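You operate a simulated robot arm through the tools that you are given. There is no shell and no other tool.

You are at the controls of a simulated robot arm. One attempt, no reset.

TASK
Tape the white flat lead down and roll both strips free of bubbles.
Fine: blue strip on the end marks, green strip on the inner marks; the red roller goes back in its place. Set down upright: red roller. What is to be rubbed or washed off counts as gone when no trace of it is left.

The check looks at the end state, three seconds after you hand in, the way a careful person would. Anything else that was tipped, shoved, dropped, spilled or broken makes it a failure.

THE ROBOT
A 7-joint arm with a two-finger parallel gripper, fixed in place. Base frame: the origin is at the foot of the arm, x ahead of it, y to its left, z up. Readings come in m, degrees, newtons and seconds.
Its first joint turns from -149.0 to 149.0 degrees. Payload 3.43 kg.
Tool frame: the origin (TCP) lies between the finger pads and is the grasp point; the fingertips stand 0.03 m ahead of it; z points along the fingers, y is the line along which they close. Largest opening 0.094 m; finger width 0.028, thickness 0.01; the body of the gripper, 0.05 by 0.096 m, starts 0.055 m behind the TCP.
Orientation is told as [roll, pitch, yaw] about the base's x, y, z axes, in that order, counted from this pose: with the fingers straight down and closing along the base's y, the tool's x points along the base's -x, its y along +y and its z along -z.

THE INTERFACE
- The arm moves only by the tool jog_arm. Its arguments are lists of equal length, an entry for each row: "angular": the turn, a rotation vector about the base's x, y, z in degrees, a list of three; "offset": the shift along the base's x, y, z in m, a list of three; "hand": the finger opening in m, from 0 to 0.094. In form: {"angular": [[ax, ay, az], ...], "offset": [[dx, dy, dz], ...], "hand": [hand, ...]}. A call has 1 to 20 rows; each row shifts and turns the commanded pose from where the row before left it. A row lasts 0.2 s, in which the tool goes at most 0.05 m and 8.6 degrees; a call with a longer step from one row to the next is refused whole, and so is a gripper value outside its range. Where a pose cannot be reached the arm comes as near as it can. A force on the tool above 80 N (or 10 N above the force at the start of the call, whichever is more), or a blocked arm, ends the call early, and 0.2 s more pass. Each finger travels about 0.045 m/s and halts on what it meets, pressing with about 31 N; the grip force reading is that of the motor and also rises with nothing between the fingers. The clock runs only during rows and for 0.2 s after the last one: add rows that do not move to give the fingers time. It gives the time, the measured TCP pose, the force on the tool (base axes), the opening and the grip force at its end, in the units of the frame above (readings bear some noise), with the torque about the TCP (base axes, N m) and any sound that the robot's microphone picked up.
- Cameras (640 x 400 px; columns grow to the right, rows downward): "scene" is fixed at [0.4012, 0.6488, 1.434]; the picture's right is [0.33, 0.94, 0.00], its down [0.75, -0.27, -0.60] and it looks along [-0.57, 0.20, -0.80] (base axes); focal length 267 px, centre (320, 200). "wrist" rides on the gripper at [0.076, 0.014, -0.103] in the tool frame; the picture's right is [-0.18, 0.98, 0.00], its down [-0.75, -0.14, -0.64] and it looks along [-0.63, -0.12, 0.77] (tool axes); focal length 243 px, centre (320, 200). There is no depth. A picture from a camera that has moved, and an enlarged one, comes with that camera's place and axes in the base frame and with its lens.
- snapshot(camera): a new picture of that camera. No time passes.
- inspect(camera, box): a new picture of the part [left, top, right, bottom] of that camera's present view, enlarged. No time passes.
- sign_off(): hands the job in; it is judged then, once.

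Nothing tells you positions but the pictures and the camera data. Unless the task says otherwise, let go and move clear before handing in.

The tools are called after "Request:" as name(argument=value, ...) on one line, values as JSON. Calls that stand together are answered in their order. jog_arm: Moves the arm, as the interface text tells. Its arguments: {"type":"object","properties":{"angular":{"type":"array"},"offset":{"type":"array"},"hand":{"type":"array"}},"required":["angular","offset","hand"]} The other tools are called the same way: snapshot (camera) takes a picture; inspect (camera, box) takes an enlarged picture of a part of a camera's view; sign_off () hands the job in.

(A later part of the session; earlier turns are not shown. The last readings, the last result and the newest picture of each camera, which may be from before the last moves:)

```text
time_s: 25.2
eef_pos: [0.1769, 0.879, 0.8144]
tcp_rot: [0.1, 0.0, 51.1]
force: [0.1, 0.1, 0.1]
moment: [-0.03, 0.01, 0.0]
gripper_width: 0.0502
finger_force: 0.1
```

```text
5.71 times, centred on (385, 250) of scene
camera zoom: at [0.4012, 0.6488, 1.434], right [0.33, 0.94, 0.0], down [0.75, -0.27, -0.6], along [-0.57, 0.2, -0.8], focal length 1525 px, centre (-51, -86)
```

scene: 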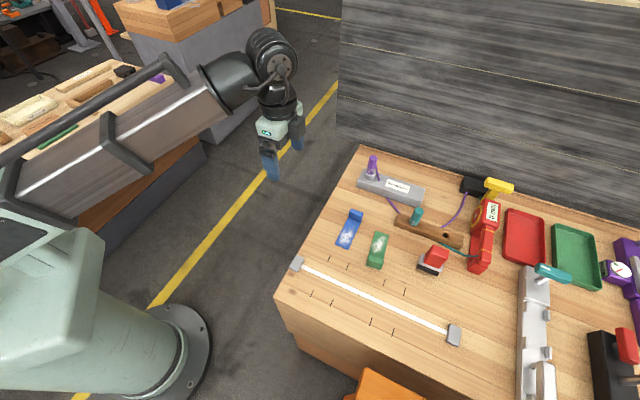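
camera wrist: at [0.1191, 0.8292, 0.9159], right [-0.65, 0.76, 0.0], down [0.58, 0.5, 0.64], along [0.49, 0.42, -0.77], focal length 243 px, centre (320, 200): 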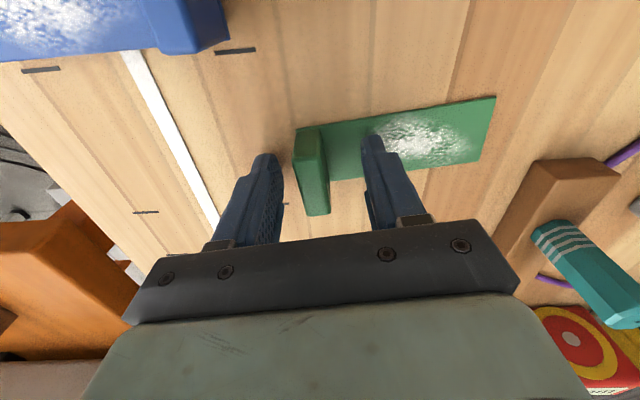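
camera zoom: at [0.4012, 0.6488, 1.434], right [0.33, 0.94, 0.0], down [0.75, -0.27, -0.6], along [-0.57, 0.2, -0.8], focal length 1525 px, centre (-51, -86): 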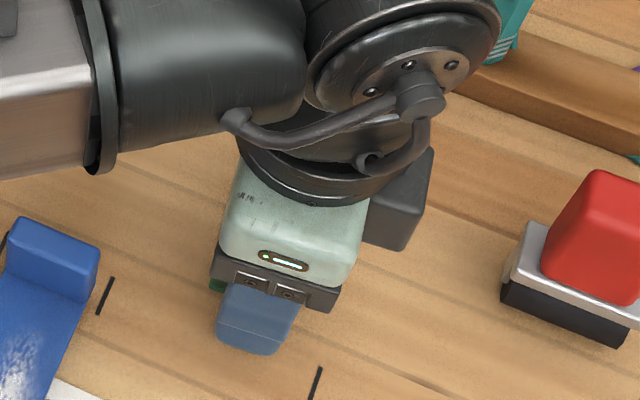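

Both fingers straddle the green tab. I'll close and lift slowly.

Request:
jog_arm(angular=[[0, 0, 0], [0, 0, 0], [0, 0, 0], [0, 0, 0], [0, 0, 0], [0, 0, 0], [0, 0, 0], [0, 0, 0]], offset=[[0.002, 0.0022, -0.0005], [0, 0, 0], [0, 0, 0], [0, 0, 0], [0, 0, 0], [0, 0, 0], [0, 0, 0], [0, 0, 0]], hand=[0.05, 0.03, 0.01, 0.0, 0.0, 0.0, 0.0, 0.0])

Request:
inspect(camera="wrist", box=[260, 80, 500, 230])

Request:
jog_arm(angular=[[0, 0, 0], [0, 0, 0], [0, 0, 0], [0, 0, 0], [0, 0, 0], [0, 0, 0]], offset=[[0, 0, 0.001], [0, 0, 0.001], [0, 0, 0.002], [0, 0, 0.002], [0, 0, 0.002], [0, 0, 0.002]], hand=[0.0, 0.0, 0.0, 0.0, 0.0, 0.0])

Request:
inspect(camera="wrist", box=[260, 80, 500, 230])

```text
time_s: 27.0
eef_pos: [0.179, 0.8809, 0.8123]
tcp_rot: [0.0, 0.0, 51.0]
force: [-0.3, 0.2, 0.1]
moment: [0.03, -0.02, 0.0]
gripper_width: 0.0182
finger_force: 31.6
```

```text
2.67 times, centred on (380, 155) of wrist
camera zoom: at [0.1217, 0.8307, 0.9157], right [-0.65, 0.76, 0.0], down [0.58, 0.5, 0.64], along [0.49, 0.42, -0.77], focal length 647 px, centre (160, 320)
```

zoom: 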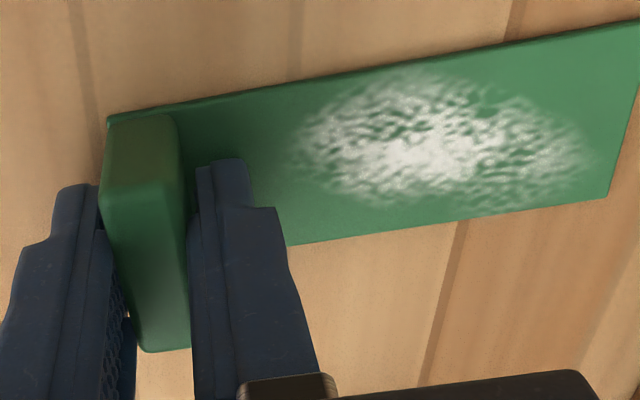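

```text
time_s: 28.4
eef_pos: [0.1807, 0.8802, 0.823]
tcp_rot: [0.0, 0.0, 51.0]
force: [-0.8, 0.4, 0.5]
moment: [-0.01, 0.03, -0.01]
gripper_width: 0.0182
finger_force: 30.6
```

```text
2.67 times, centred on (380, 155) of wrist
camera zoom: at [0.1228, 0.8302, 0.9253], right [-0.65, 0.76, 0.0], down [0.58, 0.5, 0.64], along [0.49, 0.42, -0.77], focal length 647 px, centre (160, 320)
```

zoom: 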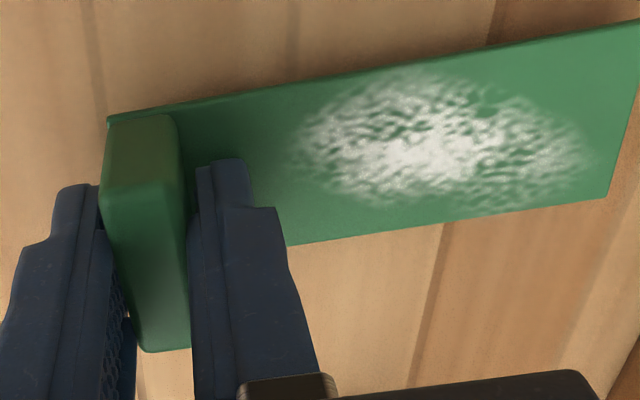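

Green is securely lifted. I'll carry it to the inner marks while turning it back 6° to line up.

Request:
jog_arm(angular=[[0, 0, 0], [0, 0, 0], [0, 0, -0.5], [0, 0, -0.5], [0, 0, -0.5], [0, 0, -0.5], [0, 0, -0.5], [0, 0, -0.5], [0, 0, -0.5], [0, 0, -0.5], [0, 0, -0.5], [0, 0, -0.5], [0, 0, -0.5], [0, 0, -0.5], [0, 0, 0]], offset=[[0, 0, 0.005], [0, 0, 0.005], [0.0114, -0.0038, 0], [0.0114, -0.0038, 0], [0.0114, -0.0038, 0], [0.0114, -0.0038, 0], [0.0114, -0.0038, 0], [0.0114, -0.0038, 0], [0.0114, -0.0038, 0], [0.0114, -0.0038, 0], [0.0114, -0.0038, 0], [0.0114, -0.0038, 0], [0.0114, -0.0038, 0], [0.0115, -0.0039, 0], [0, 0, 0]], hand=[0.0, 0.0, 0.0, 0.0, 0.0, 0.0, 0.0, 0.0, 0.0, 0.0, 0.0, 0.0, 0.0, 0.0, 0.0])

Request:
snapshot(camera="wrist")

Request:
inspect(camera="scene", box=[350, 250, 430, 345])

Request:
inspect(camera="wrist", box=[260, 60, 500, 210])

```text
time_s: 31.6
eef_pos: [0.3183, 0.8337, 0.8332]
tcp_rot: [0.1, 0.1, 45.0]
force: [-0.9, -0.1, -0.9]
moment: [0.01, 0.03, -0.03]
gripper_width: 0.0184
finger_force: 31.3
```

```text
taken
camera wrist: at [0.2556, 0.7907, 0.9353], right [-0.56, 0.83, 0.0], down [0.63, 0.43, 0.64], along [0.53, 0.36, -0.77], focal length 243 px, centre (320, 200)
```

wrist: 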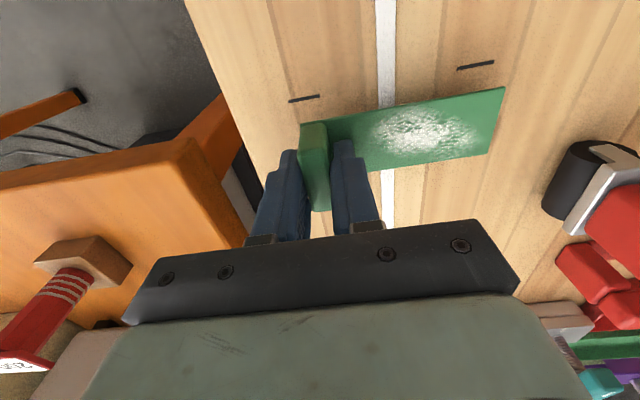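

```text
4.21 times, centred on (390, 298) of scene
camera zoom: at [0.4012, 0.6488, 1.434], right [0.33, 0.94, 0.0], down [0.75, -0.27, -0.6], along [-0.57, 0.2, -0.8], focal length 1124 px, centre (25, -210)
```

zoom: 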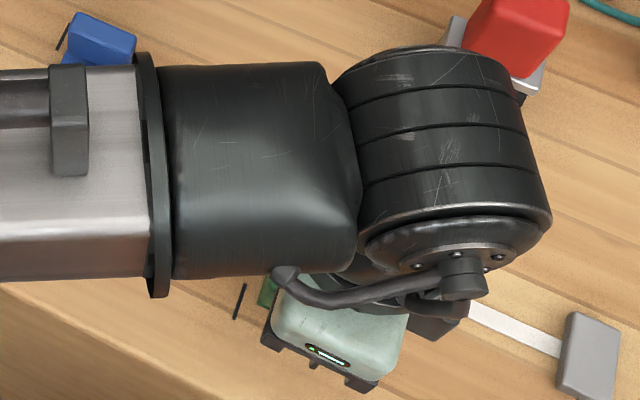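

```text
2.67 times, centred on (380, 135) of wrist
camera zoom: at [0.2556, 0.7907, 0.9353], right [-0.56, 0.83, 0.0], down [0.63, 0.43, 0.64], along [0.53, 0.36, -0.77], focal length 647 px, centre (160, 373)
```

zoom: 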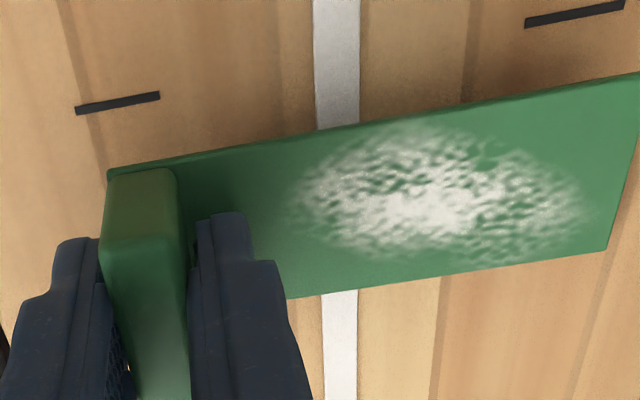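

By the wrist view the green strip is within 1 mm of the inner marks. I'll lower it to just above contact and check once more.

Request:
jog_arm(angular=[[0, 0, 0], [0, 0, 0], [0, 0, 0]], offset=[[0.0006, -0.0006, -0.005], [0, 0, -0.005], [0, 0, 0]], hand=[0.0, 0.0, 0.0])

Request:
inspect(camera="wrist", box=[260, 70, 520, 220])

```text
time_s: 32.4
eef_pos: [0.3188, 0.8334, 0.8215]
tcp_rot: [0.0, 0.1, 45.1]
force: [0.2, 1.0, 0.1]
moment: [0.02, -0.02, 0.0]
gripper_width: 0.0185
finger_force: 31.2
```

```text
2.46 times, centred on (390, 145) of wrist
camera zoom: at [0.2549, 0.7898, 0.9248], right [-0.56, 0.83, 0.0], down [0.63, 0.43, 0.64], along [0.53, 0.36, -0.77], focal length 597 px, centre (148, 335)
```

zoom: 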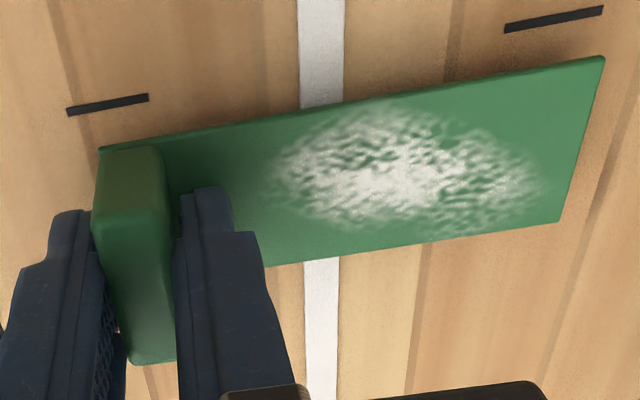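

Request:
jog_arm(angular=[[0, 0, 0], [0, 0, 0], [0, 0, 0], [0, 0, 0], [0, 0, 0], [0, 0, 0]], offset=[[0.0012, -0.0004, 0], [0, 0, 0], [0, 0, -0.0015], [0, 0, -0.0015], [0, 0, -0.001], [0, 0, 0]], hand=[0.0, 0.0, 0.0, 0.0, 0.0, 0.0])

Request:
inspect(camera="wrist", box=[260, 70, 520, 220])

```text
time_s: 33.8
eef_pos: [0.3189, 0.8324, 0.8204]
tcp_rot: [0.1, -0.1, 44.9]
force: [0.6, -1.6, 3.1]
moment: [-0.01, 0.04, 0.03]
gripper_width: 0.0183
finger_force: 31.1
```

```text
2.46 times, centred on (390, 145) of wrist
camera zoom: at [0.2559, 0.79, 0.9222], right [-0.56, 0.83, 0.0], down [0.63, 0.43, 0.64], along [0.53, 0.36, -0.77], focal length 597 px, centre (148, 335)
```

zoom: 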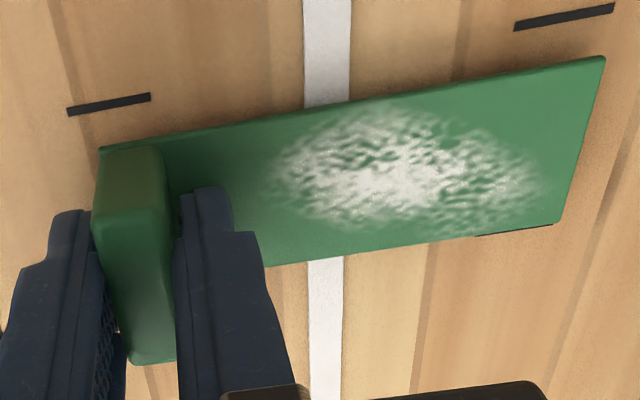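

Request:
jog_arm(angular=[[0, 0, 0], [0, 0, 0], [0, 0, 0]], offset=[[0, 0, -0.001], [0, 0, -0.0005], [0, 0, 0]], hand=[0.0, 0.0, 0.0])

Request:
snapshot(camera="wrist")

```text
time_s: 34.6
eef_pos: [0.3185, 0.8323, 0.8187]
tcp_rot: [0.1, -0.1, 45.0]
force: [2.4, -0.4, 24.7]
moment: [-0.03, 0.23, -0.02]
gripper_width: 0.0183
finger_force: 30.7
```

```text
taken
camera wrist: at [0.256, 0.7896, 0.9216], right [-0.56, 0.83, 0.0], down [0.63, 0.43, 0.64], along [0.53, 0.36, -0.77], focal length 243 px, centre (320, 200)
```

wrist: 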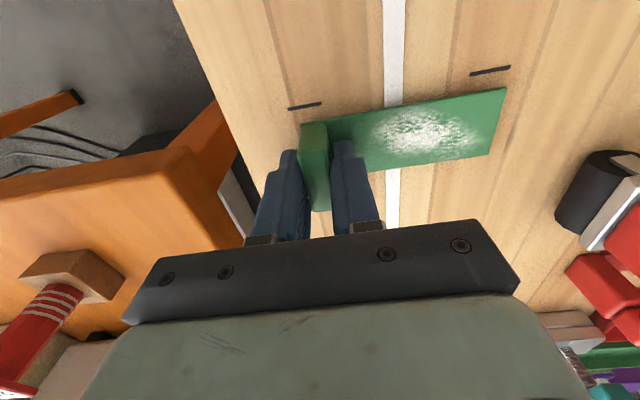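

Green is pressed down with about 25 N. I'll press slightly more, ease off, release, and retreat to where both cameras see everything.

Request:
jog_arm(angular=[[0, 0, 0], [0, 0, 0], [0, 0, 0], [0, 0, 0], [0, 0, 0], [0, 0, 0], [0, 0, 0], [0, 0, 0], [0, 0, 0], [0, 0, 0], [0, 0, 0], [0, 0, 0], [0, 0, 0]], offset=[[0, 0, -0.0005], [0, 0, 0], [0, 0, 0.0015], [0, 0, 0.0015], [0, 0, 0], [0, 0, 0], [0, 0, 0], [0, 0, 0.04], [0, 0, 0.045], [-0.045, 0.0, 0.01], [-0.045, 0.0, 0.01], [-0.045, 0, 0], [0, 0, 0]], hand=[0.0, 0.0, 0.0, 0.0, 0.03, 0.05, 0.05, 0.05, 0.06, 0.094, 0.094, 0.094, 0.094])

Request:
snapshot(camera="wrist")

Request:
snapshot(camera="scene")

Request:
inspect(camera="scene", box=[290, 240, 440, 345])

Request:
inspect(camera="scene", box=[405, 235, 455, 285])

```text
time_s: 37.4
eef_pos: [0.1802, 0.8322, 0.927]
tcp_rot: [0.0, 0.0, 45.1]
force: [-0.4, 0.0, 0.4]
moment: [0.0, 0.03, -0.04]
gripper_width: 0.0942
finger_force: 0.0
```

```text
taken
camera wrist: at [0.118, 0.7887, 1.0295], right [-0.56, 0.83, 0.0], down [0.63, 0.43, 0.64], along [0.53, 0.36, -0.77], focal length 243 px, centre (320, 200)
```

wrist: 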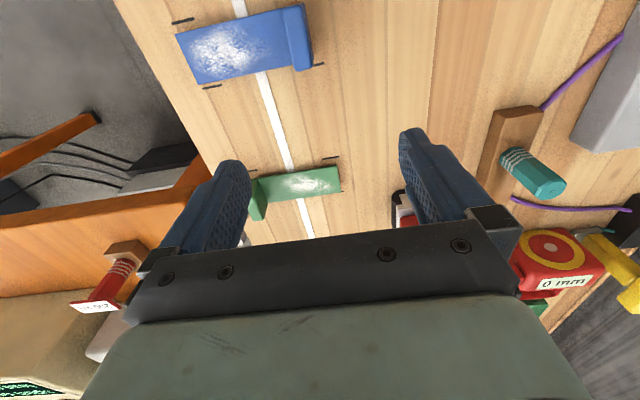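

```text
taken
```

scene: 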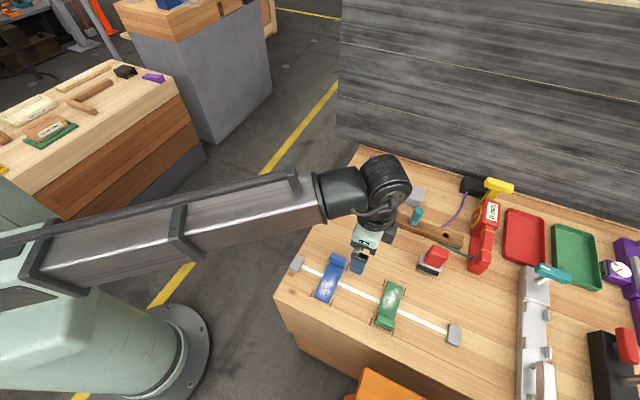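

```text
3.81 times, centred on (365, 292) of scene
camera zoom: at [0.4012, 0.6488, 1.434], right [0.33, 0.94, 0.0], down [0.75, -0.27, -0.6], along [-0.57, 0.2, -0.8], focal length 1017 px, centre (149, -152)
```

zoom: 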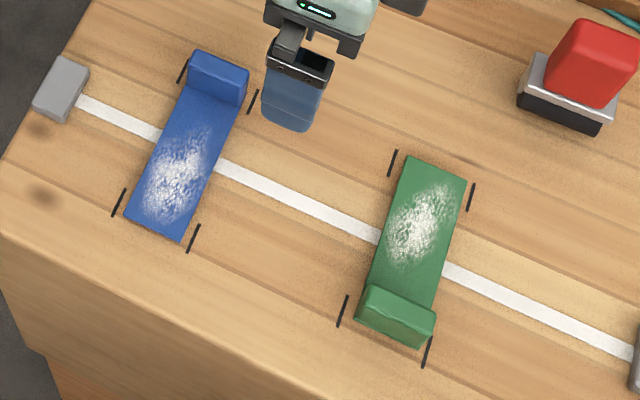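

```text
8.00 times, centred on (430, 260) of scene
camera zoom: at [0.4012, 0.6488, 1.434], right [0.33, 0.94, 0.0], down [0.75, -0.27, -0.6], along [-0.57, 0.2, -0.8], focal length 2135 px, centre (-560, -280)
```

zoom: 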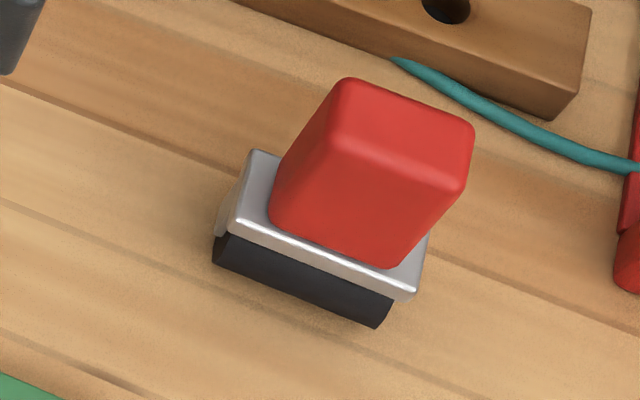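

Both strips lie square between their marks, tabs still on. The roller stands at about (0.231, 1.006), just outside vertical reach, so I'll approach it with the tool tilted outward about the closing axis and look from a hover.

Request:
jog_arm(angular=[[2.83, -2.83, 0], [2.83, -2.83, 0], [2.83, -2.83, 0], [2.83, -2.83, 0], [2.83, -2.83, 0], [0, 0, 0], [0, 0, 0]], offset=[[0.0093, 0.0348, 0], [0.0093, 0.0348, 0], [0.0093, 0.0348, 0], [0.0093, 0.0348, 0], [0.0091, 0.0348, 0], [0, 0, 0], [0, 0, 0]], hand=[0.094, 0.094, 0.094, 0.094, 0.094, 0.094, 0.094])

Request:
snapshot(camera="wrist")

Request:
snapshot(camera="scene")

```text
time_s: 39.0
eef_pos: [0.23, 1.0068, 0.9254]
tcp_rot: [0.0, -20.1, 45.0]
force: [0.0, 0.0, -0.6]
moment: [0.01, 0.01, 0.05]
gripper_width: 0.0941
finger_force: 0.0
```

```text
taken
camera wrist: at [0.1448, 0.9411, 0.9957], right [-0.57, 0.82, 0.06], down [0.44, 0.25, 0.86], along [0.69, 0.52, -0.5], focal length 243 px, centre (320, 200)
```

wrist: 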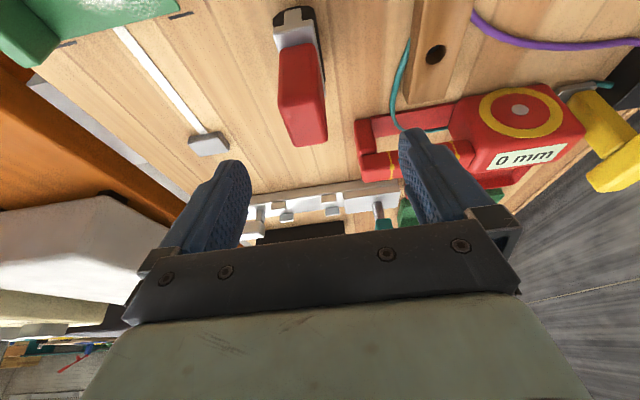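

```text
taken
```

scene: 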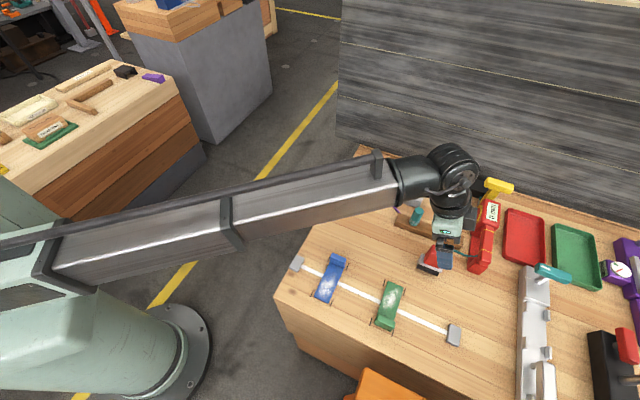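

Request:
inspect(camera="wrist", box=[240, 0, 370, 160])

Request:
inspect(camera="scene", box=[405, 215, 485, 295])

```text
2.50 times, centred on (305, 80) of wrist
camera zoom: at [0.1448, 0.9411, 0.9957], right [-0.57, 0.82, 0.06], down [0.44, 0.25, 0.86], along [0.69, 0.52, -0.5], focal length 606 px, centre (358, 500)
```

zoom: 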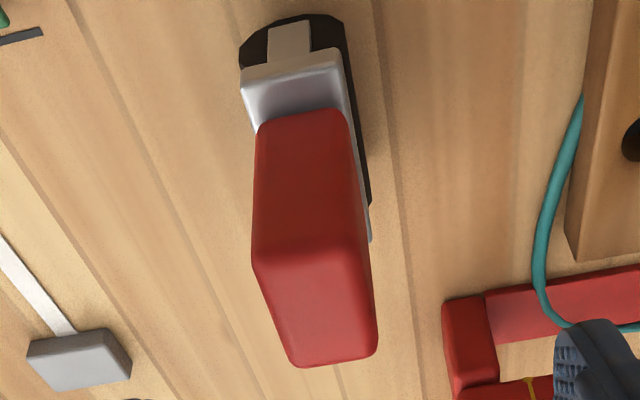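

```text
5.00 times, centred on (445, 255) of scene
camera zoom: at [0.4012, 0.6488, 1.434], right [0.33, 0.94, 0.0], down [0.75, -0.27, -0.6], along [-0.57, 0.2, -0.8], focal length 1335 px, centre (-305, -75)
```

zoom: 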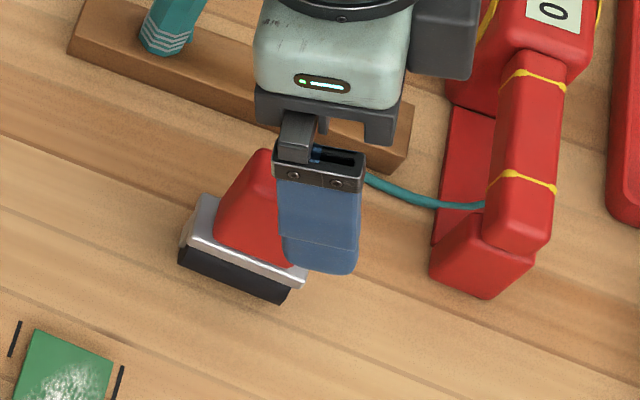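

Triangulation puts the red handle at z 0.825–0.878, centred near (0.233, 1.001), about 23 × 35 mm. I'll centre over it and descend with the fingers on either side.

Request:
jog_arm(angular=[[0, 0, 0], [0, 0, 0], [0, 0, 0], [0, 0, 0], [0, 0, 0]], offset=[[-0.0012, -0.0088, 0], [0, 0, 0], [0, 0, -0.0195], [0, 0, -0.0195], [0, 0, 0]], hand=[0.07, 0.06, 0.06, 0.06, 0.06])

Request:
snapshot(camera="wrist")

Request:
inspect(camera="scene", box=[405, 215, 485, 295])

```text
time_s: 40.2
eef_pos: [0.2275, 0.9974, 0.8852]
tcp_rot: [0.0, -19.9, 45.1]
force: [-0.9, -0.2, -0.1]
moment: [-0.04, 0.01, 0.02]
gripper_width: 0.0598
finger_force: 0.1
```

```text
taken
camera wrist: at [0.1436, 0.933, 0.9556], right [-0.57, 0.82, 0.06], down [0.45, 0.25, 0.86], along [0.69, 0.52, -0.5], focal length 243 px, centre (320, 200)
```

wrist: 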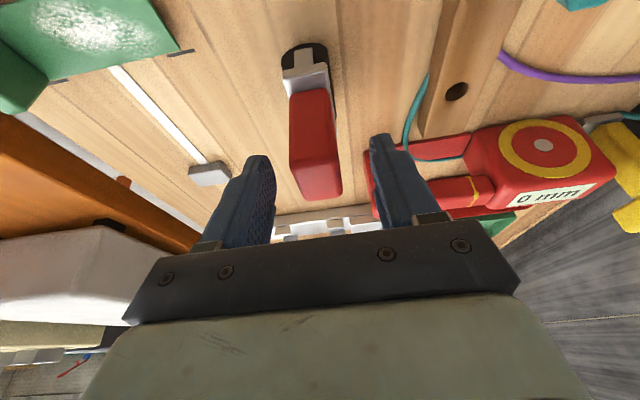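

```text
5.00 times, centred on (445, 255) of scene
camera zoom: at [0.4012, 0.6488, 1.434], right [0.33, 0.94, 0.0], down [0.75, -0.27, -0.6], along [-0.57, 0.2, -0.8], focal length 1335 px, centre (-305, -75)
```

zoom: 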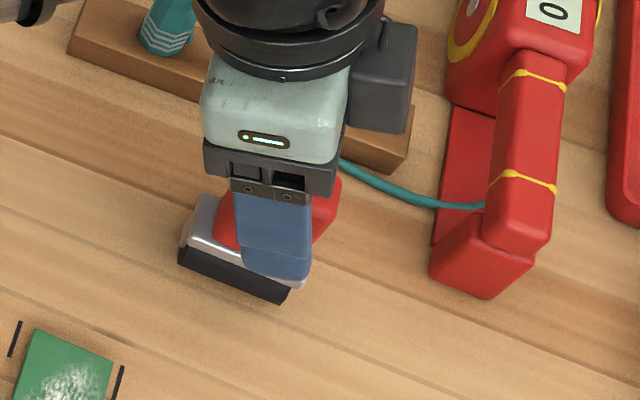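

The fingers straddle the handle evenly. I'll lower the rest of the way and close.

Request:
jog_arm(angular=[[0, 0, 0], [0, 0, 0], [0, 0, 0], [0, 0, 0], [0, 0, 0], [0, 0, 0], [0, 0, 0]], offset=[[0, 0, -0.01], [0, 0, -0.0095], [0, 0, 0], [0, 0, 0], [0, 0, 0], [0, 0, 0], [0, 0, 0]], hand=[0.06, 0.06, 0.04, 0.02, 0.0, 0.0, 0.0])

Request:
snapshot(camera="wrist")

Request:
inspect(camera="scene", box=[405, 215, 485, 295])

```text
time_s: 41.8
eef_pos: [0.2302, 0.999, 0.867]
tcp_rot: [0.0, -20.0, 45.0]
force: [0.0, -0.4, -0.1]
moment: [0.03, -0.04, 0.0]
gripper_width: 0.0302
finger_force: 31.4
```

```text
taken
camera wrist: at [0.1451, 0.9343, 0.9368], right [-0.57, 0.82, 0.06], down [0.45, 0.25, 0.86], along [0.69, 0.52, -0.5], focal length 243 px, centre (320, 200)
```

wrist: 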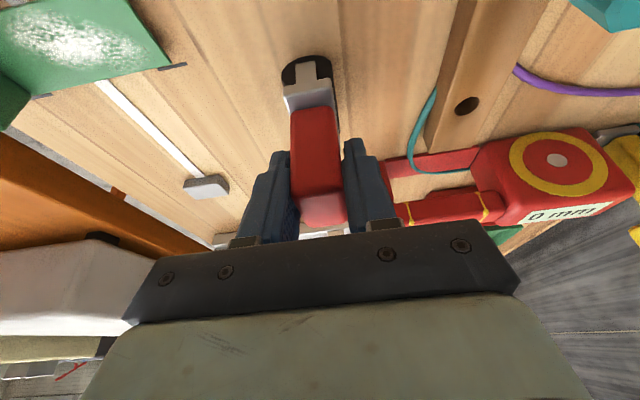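

```text
5.00 times, centred on (445, 255) of scene
camera zoom: at [0.4012, 0.6488, 1.434], right [0.33, 0.94, 0.0], down [0.75, -0.27, -0.6], along [-0.57, 0.2, -0.8], focal length 1335 px, centre (-305, -75)
```

zoom: 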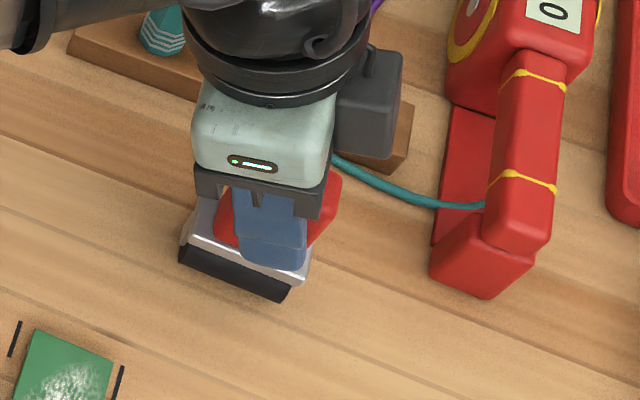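

The roller handle is gripped without disturbing it, so this commanded pose is its home for the return. I'll lift it straight up and carry it over the free end of the blue strip.

Request:
jog_arm(angular=[[0, 0, 0], [0, 0, 0], [0, 0, 0], [0, 0, 0], [0, 0, 0]], offset=[[0, 0, 0.005], [0, 0, 0.01], [0, 0, 0.015], [0, 0, 0.015], [0, 0, 0.015]], hand=[0.0, 0.0, 0.0, 0.0, 0.0])

Request:
snapshot(camera="wrist")

Request:
inspect(camera="scene", box=[405, 215, 485, 295])

```text
time_s: 43.0
eef_pos: [0.2279, 0.9989, 0.9257]
tcp_rot: [-0.1, -20.0, 45.0]
force: [0.3, 0.1, -1.6]
moment: [0.0, -0.01, 0.01]
gripper_width: 0.0301
finger_force: 30.8
```

```text
taken
camera wrist: at [0.1441, 0.9348, 0.9967], right [-0.57, 0.82, 0.06], down [0.45, 0.25, 0.86], along [0.69, 0.52, -0.5], focal length 243 px, centre (320, 200)
```

wrist: 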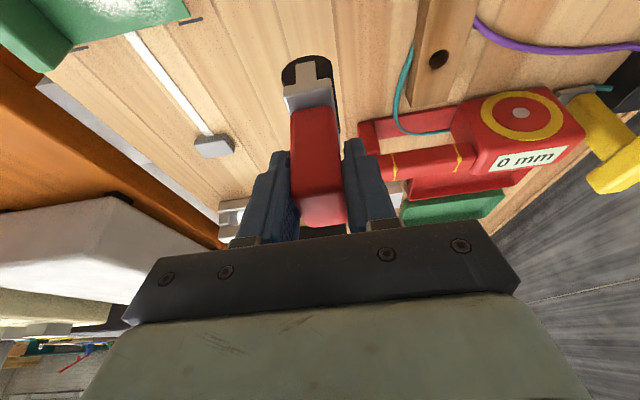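

```text
5.00 times, centred on (445, 255) of scene
camera zoom: at [0.4012, 0.6488, 1.434], right [0.33, 0.94, 0.0], down [0.75, -0.27, -0.6], along [-0.57, 0.2, -0.8], focal length 1335 px, centre (-305, -75)
```

zoom: 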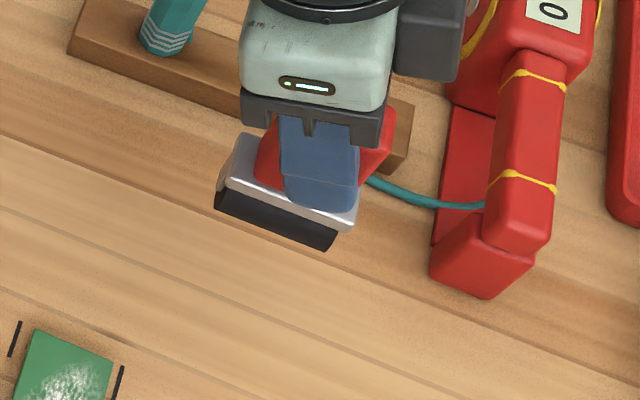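

The roller is lifted cleanly, still level. I'm carrying it over to the blue strip.

Request:
jog_arm(angular=[[0, 0, 0], [0, 0, 0], [0, 0, 0], [0, 0, 0], [0, 0, 0], [0, 0, 0], [0, 0, 0], [0, 0, 0], [0, 0, 0], [0, 0, 0], [0, 0, 0], [0, 0, 0], [0, 0, 0], [0, 0, 0]], offset=[[-0.0008, -0.0114, 0], [-0.0016, -0.0225, 0], [-0.0016, -0.0225, 0], [-0.0016, -0.0225, 0], [-0.0016, -0.0225, 0], [-0.0016, -0.0225, 0], [-0.0016, -0.0225, 0], [-0.0016, -0.0225, 0], [-0.0016, -0.0225, 0], [-0.0016, -0.0225, 0], [-0.0016, -0.0225, 0], [-0.0016, -0.0225, 0], [-0.0016, -0.0225, 0], [0, 0, 0]], hand=[0.0, 0.0, 0.0, 0.0, 0.0, 0.0, 0.0, 0.0, 0.0, 0.0, 0.0, 0.0, 0.0, 0.0])

Request:
snapshot(camera="wrist")

Request:
inspect(camera="scene", box=[290, 230, 400, 330])

```text
time_s: 46.0
eef_pos: [0.2077, 0.716, 0.9259]
tcp_rot: [0.0, -20.1, 45.0]
force: [-0.4, 0.6, -2.1]
moment: [0.05, -0.04, -0.01]
gripper_width: 0.0303
finger_force: 30.8
```

```text
taken
camera wrist: at [0.1235, 0.6517, 0.9963], right [-0.57, 0.82, 0.06], down [0.45, 0.25, 0.86], along [0.69, 0.52, -0.5], focal length 243 px, centre (320, 200)
```

wrist: 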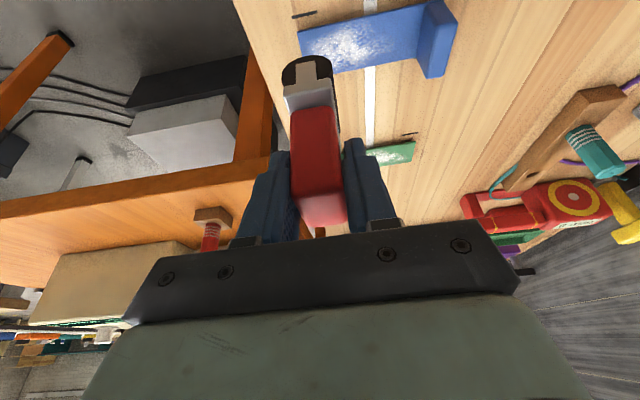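

```text
4.00 times, centred on (345, 280) of scene
camera zoom: at [0.4012, 0.6488, 1.434], right [0.33, 0.94, 0.0], down [0.75, -0.27, -0.6], along [-0.57, 0.2, -0.8], focal length 1068 px, centre (220, -120)
```

zoom: 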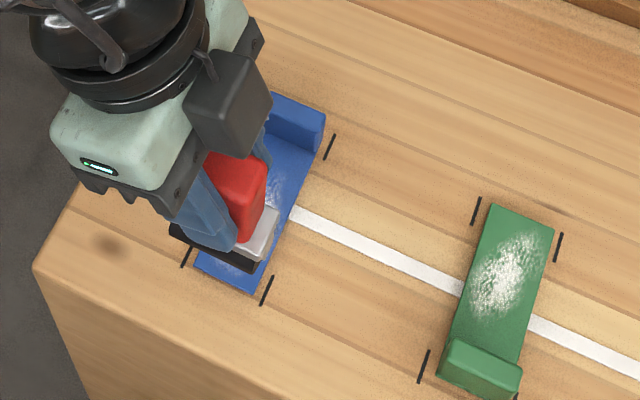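

The roller is over the free end of the blue strip, about 4 mm low along the lead direction. I'll correct that and descend to just above the strip.

Request:
jog_arm(angular=[[0, 0, 0], [0, 0, 0], [0, 0, 0], [0, 0, 0], [0, 0, 0], [0, 0, 0]], offset=[[0.0049, 0.0007, 0], [0, 0, -0.015], [0, 0, -0.015], [0, 0, -0.01], [0, 0, -0.006], [0, 0, 0]], hand=[0.0, 0.0, 0.0, 0.0, 0.0, 0.0])

Request:
inspect(camera="wrist", box=[260, 0, 480, 130])

Request:
inspect(camera="scene", box=[290, 240, 370, 320])

```text
time_s: 47.4
eef_pos: [0.2156, 0.7173, 0.8805]
tcp_rot: [0.0, -19.9, 44.9]
force: [0.1, -0.5, -1.0]
moment: [-0.01, 0.01, -0.04]
gripper_width: 0.03
finger_force: 30.9
```

```text
2.91 times, centred on (370, 65) of wrist
camera zoom: at [0.1299, 0.6534, 0.9506], right [-0.57, 0.82, 0.06], down [0.45, 0.25, 0.86], along [0.69, 0.52, -0.5], focal length 706 px, centre (174, 593)
```

zoom: 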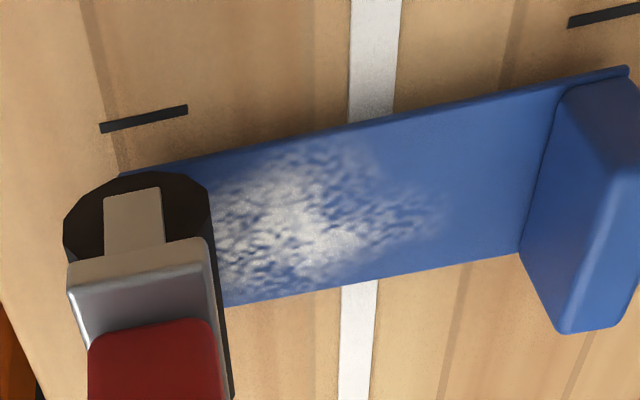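

```text
5.00 times, centred on (330, 280) of scene
camera zoom: at [0.4012, 0.6488, 1.434], right [0.33, 0.94, 0.0], down [0.75, -0.27, -0.6], along [-0.57, 0.2, -0.8], focal length 1335 px, centre (270, -200)
```

zoom: 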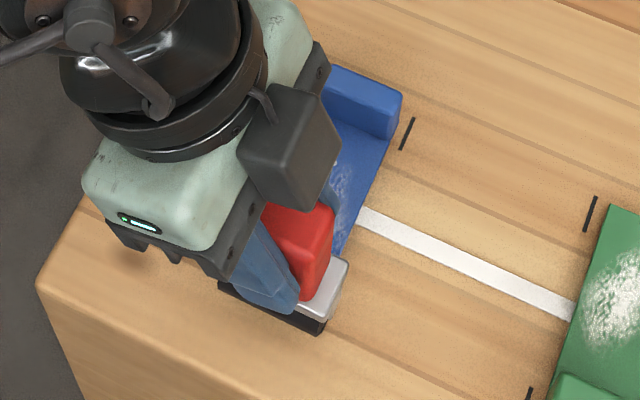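

The roller covers the full strip width, and its line sits about 5 mm in from the strip end. Now I'll lower it gently into contact.

Request:
jog_arm(angular=[[0, 0, 0], [0, 0, 0], [0, 0, 0], [0, 0, 0]], offset=[[0, 0, -0.002], [0, 0, -0.002], [0, 0, -0.001], [0, 0, 0]], hand=[0.0, 0.0, 0.0, 0.0])

```text
time_s: 48.4
eef_pos: [0.2141, 0.7168, 0.8762]
tcp_rot: [0.0, -19.9, 44.9]
force: [-0.6, -0.3, -1.8]
moment: [-0.01, 0.0, 0.0]
gripper_width: 0.0301
finger_force: 31.0
```

Request:
jog_arm(angular=[[0, 0, 0], [0, 0, 0], [0, 0, 0]], offset=[[0, 0, -0.001], [0, 0, -0.001], [0, 0, 0]], hand=[0.0, 0.0, 0.0])

```text
time_s: 49.2
eef_pos: [0.2139, 0.7166, 0.8743]
tcp_rot: [0.1, -20.1, 45.1]
force: [-0.8, -4.9, 26.3]
moment: [-0.19, 0.38, 0.03]
gripper_width: 0.0303
finger_force: 31.3
```

Contact is good at about 26 N. I'll roll along the blue strip toward its tab.

Request:
jog_arm(angular=[[0, 0, 0], [0, 0, 0], [0, 0, 0], [0, 0, 0], [0, 0, 0], [0, 0, 0], [0, 0, 0]], offset=[[-0.0035, 0.0035, 0], [-0.0035, 0.0035, 0], [-0.0035, 0.0035, 0], [-0.0035, 0.0035, 0], [-0.0035, 0.0035, 0], [-0.0035, 0.0035, 0], [0, 0, 0]], hand=[0.0, 0.0, 0.0, 0.0, 0.0, 0.0, 0.0])

Request:
inspect(camera="wrist", box=[240, 0, 480, 150])

Request:
inspect(camera="scene", box=[290, 240, 370, 320])

```text
time_s: 50.8
eef_pos: [0.1925, 0.737, 0.8744]
tcp_rot: [0.0, -19.9, 45.0]
force: [5.4, -3.7, 21.0]
moment: [-0.13, -0.2, -0.04]
gripper_width: 0.0302
finger_force: 31.3
```

```text
2.67 times, centred on (360, 75) of wrist
camera zoom: at [0.1086, 0.6728, 0.9447], right [-0.57, 0.82, 0.06], down [0.45, 0.24, 0.86], along [0.69, 0.52, -0.5], focal length 647 px, centre (213, 533)
```

zoom: 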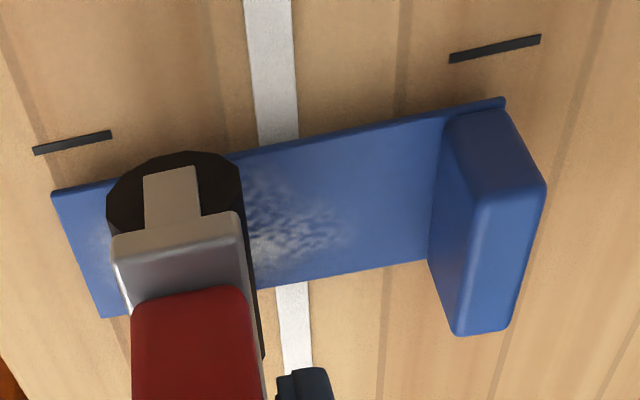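

```text
5.00 times, centred on (330, 280) of scene
camera zoom: at [0.4012, 0.6488, 1.434], right [0.33, 0.94, 0.0], down [0.75, -0.27, -0.6], along [-0.57, 0.2, -0.8], focal length 1335 px, centre (270, -200)
```

zoom: 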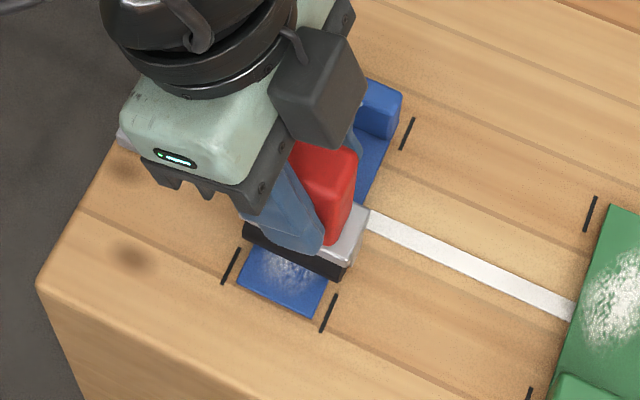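

The bubbles fade under the roller, with a faint trace left behind. I'll continue to just short of the tab and then roll back.

Request:
jog_arm(angular=[[0, 0, 0], [0, 0, 0], [0, 0, 0], [0, 0, 0], [0, 0, 0], [0, 0, 0], [0, 0, 0], [0, 0, 0], [0, 0, 0]], offset=[[-0.0035, 0.0035, 0], [-0.0035, 0.0035, 0], [-0.0035, 0.0035, 0], [-0.0035, 0.0035, 0], [-0.0035, 0.0035, 0], [-0.0035, 0.0035, 0], [-0.0035, 0.0035, 0], [-0.0035, 0.0035, 0], [0, 0, 0]], hand=[0.0, 0.0, 0.0, 0.0, 0.0, 0.0, 0.0, 0.0, 0.0])

Request:
inspect(camera="wrist", box=[200, 0, 440, 150])

Request:
inspect(camera="scene", box=[290, 240, 370, 320])

```text
time_s: 52.8
eef_pos: [0.1657, 0.7663, 0.873]
tcp_rot: [0.0, -20.0, 45.1]
force: [3.5, -4.5, 18.8]
moment: [-0.22, -0.11, -0.01]
gripper_width: 0.0301
finger_force: 31.1
```

```text
2.67 times, centred on (320, 75) of wrist
camera zoom: at [0.0803, 0.7011, 0.9437], right [-0.57, 0.82, 0.06], down [0.45, 0.25, 0.86], along [0.69, 0.52, -0.5], focal length 647 px, centre (320, 533)
```

zoom: 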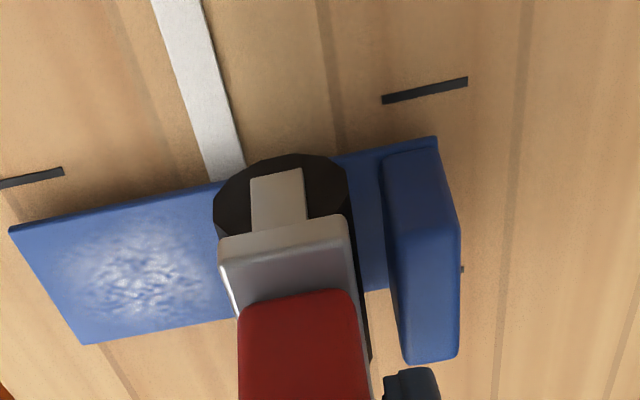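

```text
5.00 times, centred on (330, 280) of scene
camera zoom: at [0.4012, 0.6488, 1.434], right [0.33, 0.94, 0.0], down [0.75, -0.27, -0.6], along [-0.57, 0.2, -0.8], focal length 1335 px, centre (270, -200)
```

zoom: 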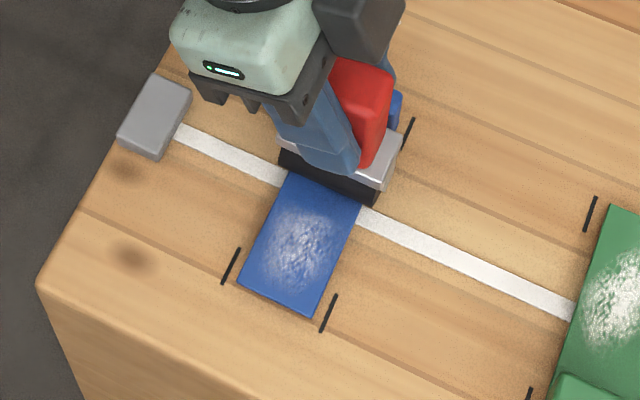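

One pass thinned the bubbles and more passes are needed. I'll press slightly harder and roll back.

Request:
jog_arm(angular=[[0, 0, 0], [0, 0, 0], [0, 0, 0], [0, 0, 0], [0, 0, 0], [0, 0, 0], [0, 0, 0], [0, 0, 0], [0, 0, 0], [0, 0, 0], [0, 0, 0], [0, 0, 0], [0, 0, 0], [0, 0, 0], [0, 0, 0], [0, 0, 0]], offset=[[0, 0, -0.0005], [0.0035, -0.0035, 0], [0.0035, -0.0035, 0], [0.0035, -0.0035, 0], [0.0035, -0.0035, 0], [0.0035, -0.0035, 0], [0.0035, -0.0035, 0], [0.0035, -0.0035, 0], [0.0035, -0.0035, 0], [0.0035, -0.0035, 0], [0.0035, -0.0035, 0], [0.0035, -0.0035, 0], [0.0035, -0.0035, 0], [0.0035, -0.0035, 0], [0.0035, -0.0035, 0], [0, 0, 0]], hand=[0.0, 0.0, 0.0, 0.0, 0.0, 0.0, 0.0, 0.0, 0.0, 0.0, 0.0, 0.0, 0.0, 0.0, 0.0, 0.0])

Request:
inspect(camera="wrist", box=[240, 0, 480, 150])

```text
time_s: 56.2
eef_pos: [0.2153, 0.718, 0.8726]
tcp_rot: [0.0, -20.0, 45.0]
force: [-2.3, 3.1, 14.0]
moment: [0.26, 0.31, -0.02]
gripper_width: 0.0298
finger_force: 31.2
```

```text
2.67 times, centred on (360, 75) of wrist
camera zoom: at [0.1298, 0.6536, 0.9427], right [-0.57, 0.82, 0.06], down [0.45, 0.24, 0.86], along [0.69, 0.52, -0.5], focal length 647 px, centre (213, 533)
```

zoom: 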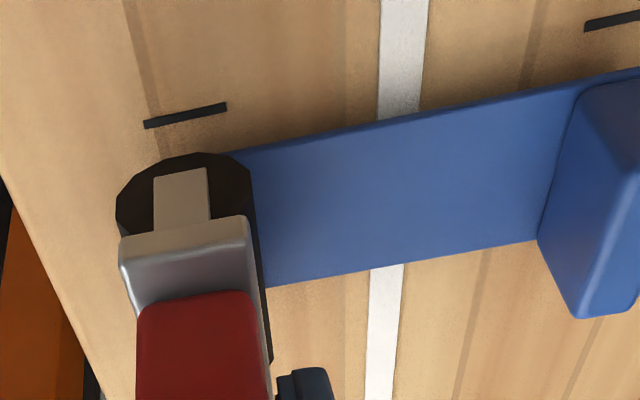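

The blue strip looks clear. I'll make one more pass to the tab to be sure, then check.

Request:
jog_arm(angular=[[0, 0, 0], [0, 0, 0], [0, 0, 0], [0, 0, 0], [0, 0, 0], [0, 0, 0], [0, 0, 0], [0, 0, 0], [0, 0, 0], [0, 0, 0], [0, 0, 0], [0, 0, 0], [0, 0, 0], [0, 0, 0], [0, 0, 0], [0, 0, 0]], offset=[[0, 0, -0.0003], [-0.0035, 0.0035, 0], [-0.0035, 0.0035, 0], [-0.0035, 0.0035, 0], [-0.0035, 0.0035, 0], [-0.0035, 0.0035, 0], [-0.0035, 0.0035, 0], [-0.0035, 0.0035, 0], [-0.0035, 0.0035, 0], [-0.0035, 0.0035, 0], [-0.0035, 0.0035, 0], [-0.0035, 0.0035, 0], [-0.0035, 0.0035, 0], [-0.0035, 0.0035, 0], [-0.0035, 0.0035, 0], [0, 0, 0]], hand=[0.0, 0.0, 0.0, 0.0, 0.0, 0.0, 0.0, 0.0, 0.0, 0.0, 0.0, 0.0, 0.0, 0.0, 0.0, 0.0])

Request:
inspect(camera="wrist", box=[200, 0, 440, 150])

Request:
inspect(camera="scene", box=[290, 240, 370, 320])

```text
time_s: 59.6
eef_pos: [0.1653, 0.767, 0.8721]
tcp_rot: [0.0, -20.1, 45.0]
force: [2.5, -3.1, 10.3]
moment: [-0.19, -0.09, 0.02]
gripper_width: 0.0302
finger_force: 30.8
```

```text
2.67 times, centred on (320, 75) of wrist
camera zoom: at [0.0813, 0.7024, 0.9429], right [-0.57, 0.82, 0.06], down [0.44, 0.24, 0.86], along [0.69, 0.52, -0.5], focal length 647 px, centre (320, 533)
```

zoom: 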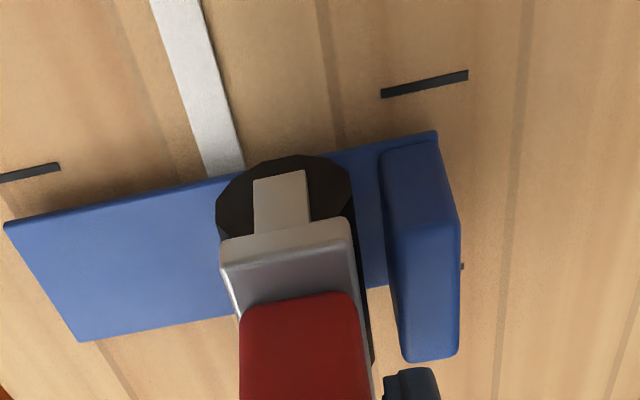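

```text
5.00 times, centred on (330, 280) of scene
camera zoom: at [0.4012, 0.6488, 1.434], right [0.33, 0.94, 0.0], down [0.75, -0.27, -0.6], along [-0.57, 0.2, -0.8], focal length 1335 px, centre (270, -200)
```

zoom: 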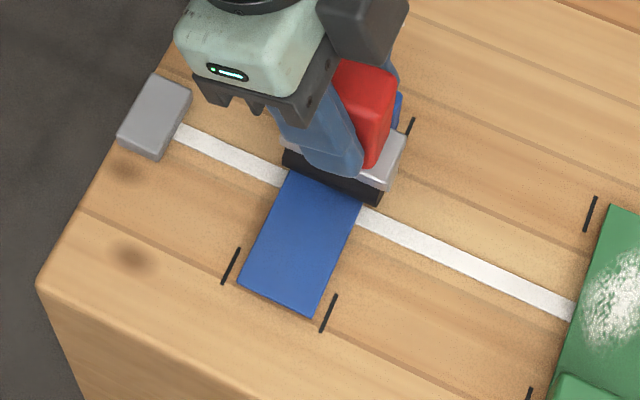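

Blue is spotless. I'll lift straight up and carry the roller above the far end of the green strip.

Request:
jog_arm(angular=[[0, 0, 0], [0, 0, 0], [0, 0, 0], [0, 0, 0], [0, 0, 0], [0, 0, 0], [0, 0, 0], [0, 0, 0], [0, 0, 0], [0, 0, 0], [0, 0, 0], [0, 0, 0], [0, 0, 0]], offset=[[0, 0, 0.0078], [0, 0, 0.015], [0, 0, 0.0175], [0, 0, 0.0175], [0.0103, 0.016, 0], [0.0103, 0.016, 0], [0.0103, 0.016, 0], [0.0103, 0.016, 0], [0.0103, 0.016, 0], [0.0103, 0.016, 0], [0.0103, 0.016, 0], [0.0102, 0.0156, 0], [0, 0, 0]], hand=[0.0, 0.0, 0.0, 0.0, 0.0, 0.0, 0.0, 0.0, 0.0, 0.0, 0.0, 0.0, 0.0])

Request:
snapshot(camera="wrist")

Request:
inspect(camera="scene", box=[290, 230, 430, 330])

```text
time_s: 62.4
eef_pos: [0.2486, 0.8925, 0.9299]
tcp_rot: [0.0, -20.0, 45.1]
force: [0.6, 0.1, -1.3]
moment: [-0.01, -0.01, 0.0]
gripper_width: 0.03
finger_force: 30.6
```

```text
taken
camera wrist: at [0.1635, 0.8283, 1.001], right [-0.57, 0.82, 0.06], down [0.45, 0.25, 0.86], along [0.69, 0.52, -0.5], focal length 243 px, centre (320, 200)
```

wrist: 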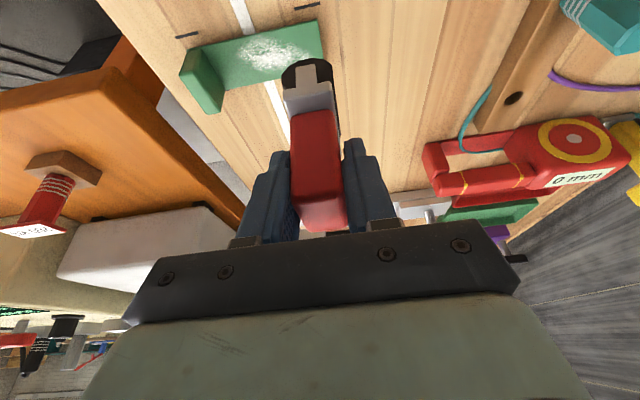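

```text
4.00 times, centred on (360, 280) of scene
camera zoom: at [0.4012, 0.6488, 1.434], right [0.33, 0.94, 0.0], down [0.75, -0.27, -0.6], along [-0.57, 0.2, -0.8], focal length 1068 px, centre (160, -120)
```

zoom: 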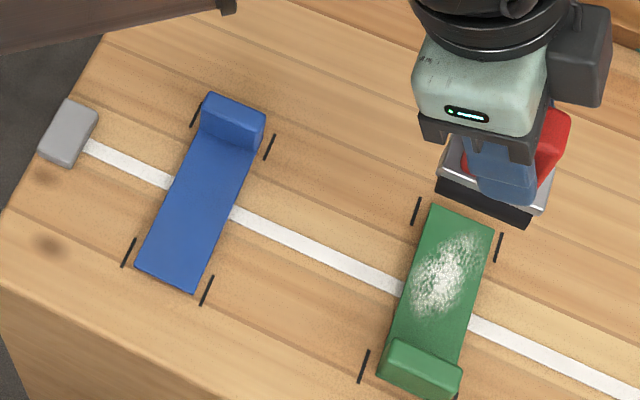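

The blue strip is fully clear in the scene view. I'll descend over the far end of green.

Request:
jog_arm(angular=[[0, 0, 0], [0, 0, 0], [0, 0, 0], [0, 0, 0], [0, 0, 0]], offset=[[0, 0, -0.015], [0, 0, -0.015], [0, 0, -0.015], [0, 0, -0.007], [0, 0, 0]], hand=[0.0, 0.0, 0.0, 0.0, 0.0])

Request:
inspect(camera="wrist", box=[140, 0, 380, 150])

Request:
inspect(camera="scene", box=[370, 240, 450, 330])

```text
time_s: 63.6
eef_pos: [0.2468, 0.895, 0.8779]
tcp_rot: [0.0, -20.0, 45.0]
force: [0.0, -0.3, -1.3]
moment: [-0.02, -0.02, -0.02]
gripper_width: 0.0298
finger_force: 31.0
```

```text
2.67 times, centred on (260, 75) of wrist
camera zoom: at [0.1633, 0.8298, 0.9482], right [-0.57, 0.82, 0.06], down [0.45, 0.25, 0.86], along [0.69, 0.52, -0.5], focal length 647 px, centre (480, 533)
```

zoom: 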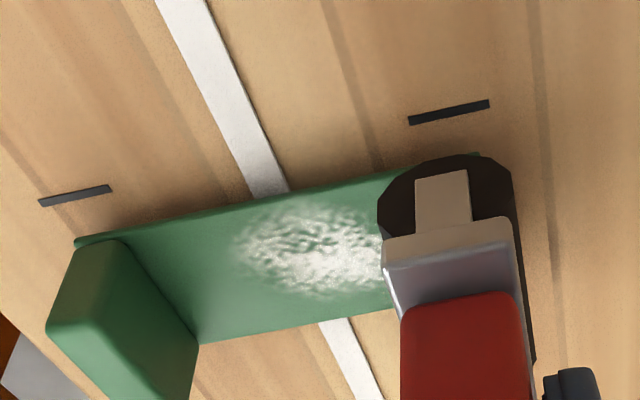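

```text
4.44 times, centred on (410, 285) of scene
camera zoom: at [0.4012, 0.6488, 1.434], right [0.33, 0.94, 0.0], down [0.75, -0.27, -0.6], along [-0.57, 0.2, -0.8], focal length 1186 px, centre (-80, -178)
```

zoom: 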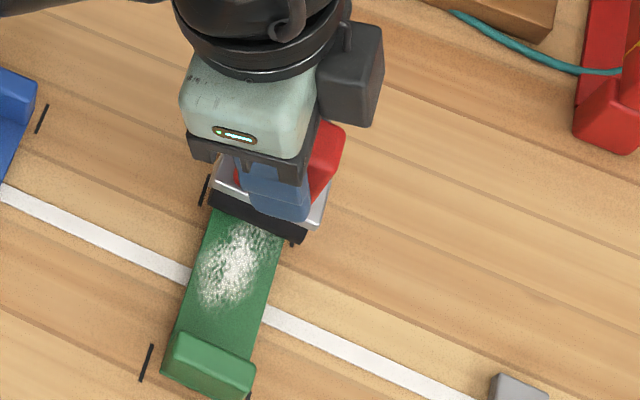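

The roller covers the green strip's width. I'll trim by a few millimetres and lower it into contact.

Request:
jog_arm(angular=[[0, 0, 0], [0, 0, 0], [0, 0, 0], [0, 0, 0], [0, 0, 0], [0, 0, 0]], offset=[[-0.0028, 0.0, 0], [0, 0, -0.002], [0, 0, -0.002], [0, 0, -0.001], [0, 0, -0.001], [0, 0, 0]], hand=[0.0, 0.0, 0.0, 0.0, 0.0, 0.0])

```text
time_s: 65.0
eef_pos: [0.2462, 0.8928, 0.873]
tcp_rot: [0.0, -20.2, 44.9]
force: [-2.4, 0.3, 6.7]
moment: [-0.07, 0.11, 0.07]
gripper_width: 0.0298
finger_force: 30.6
```

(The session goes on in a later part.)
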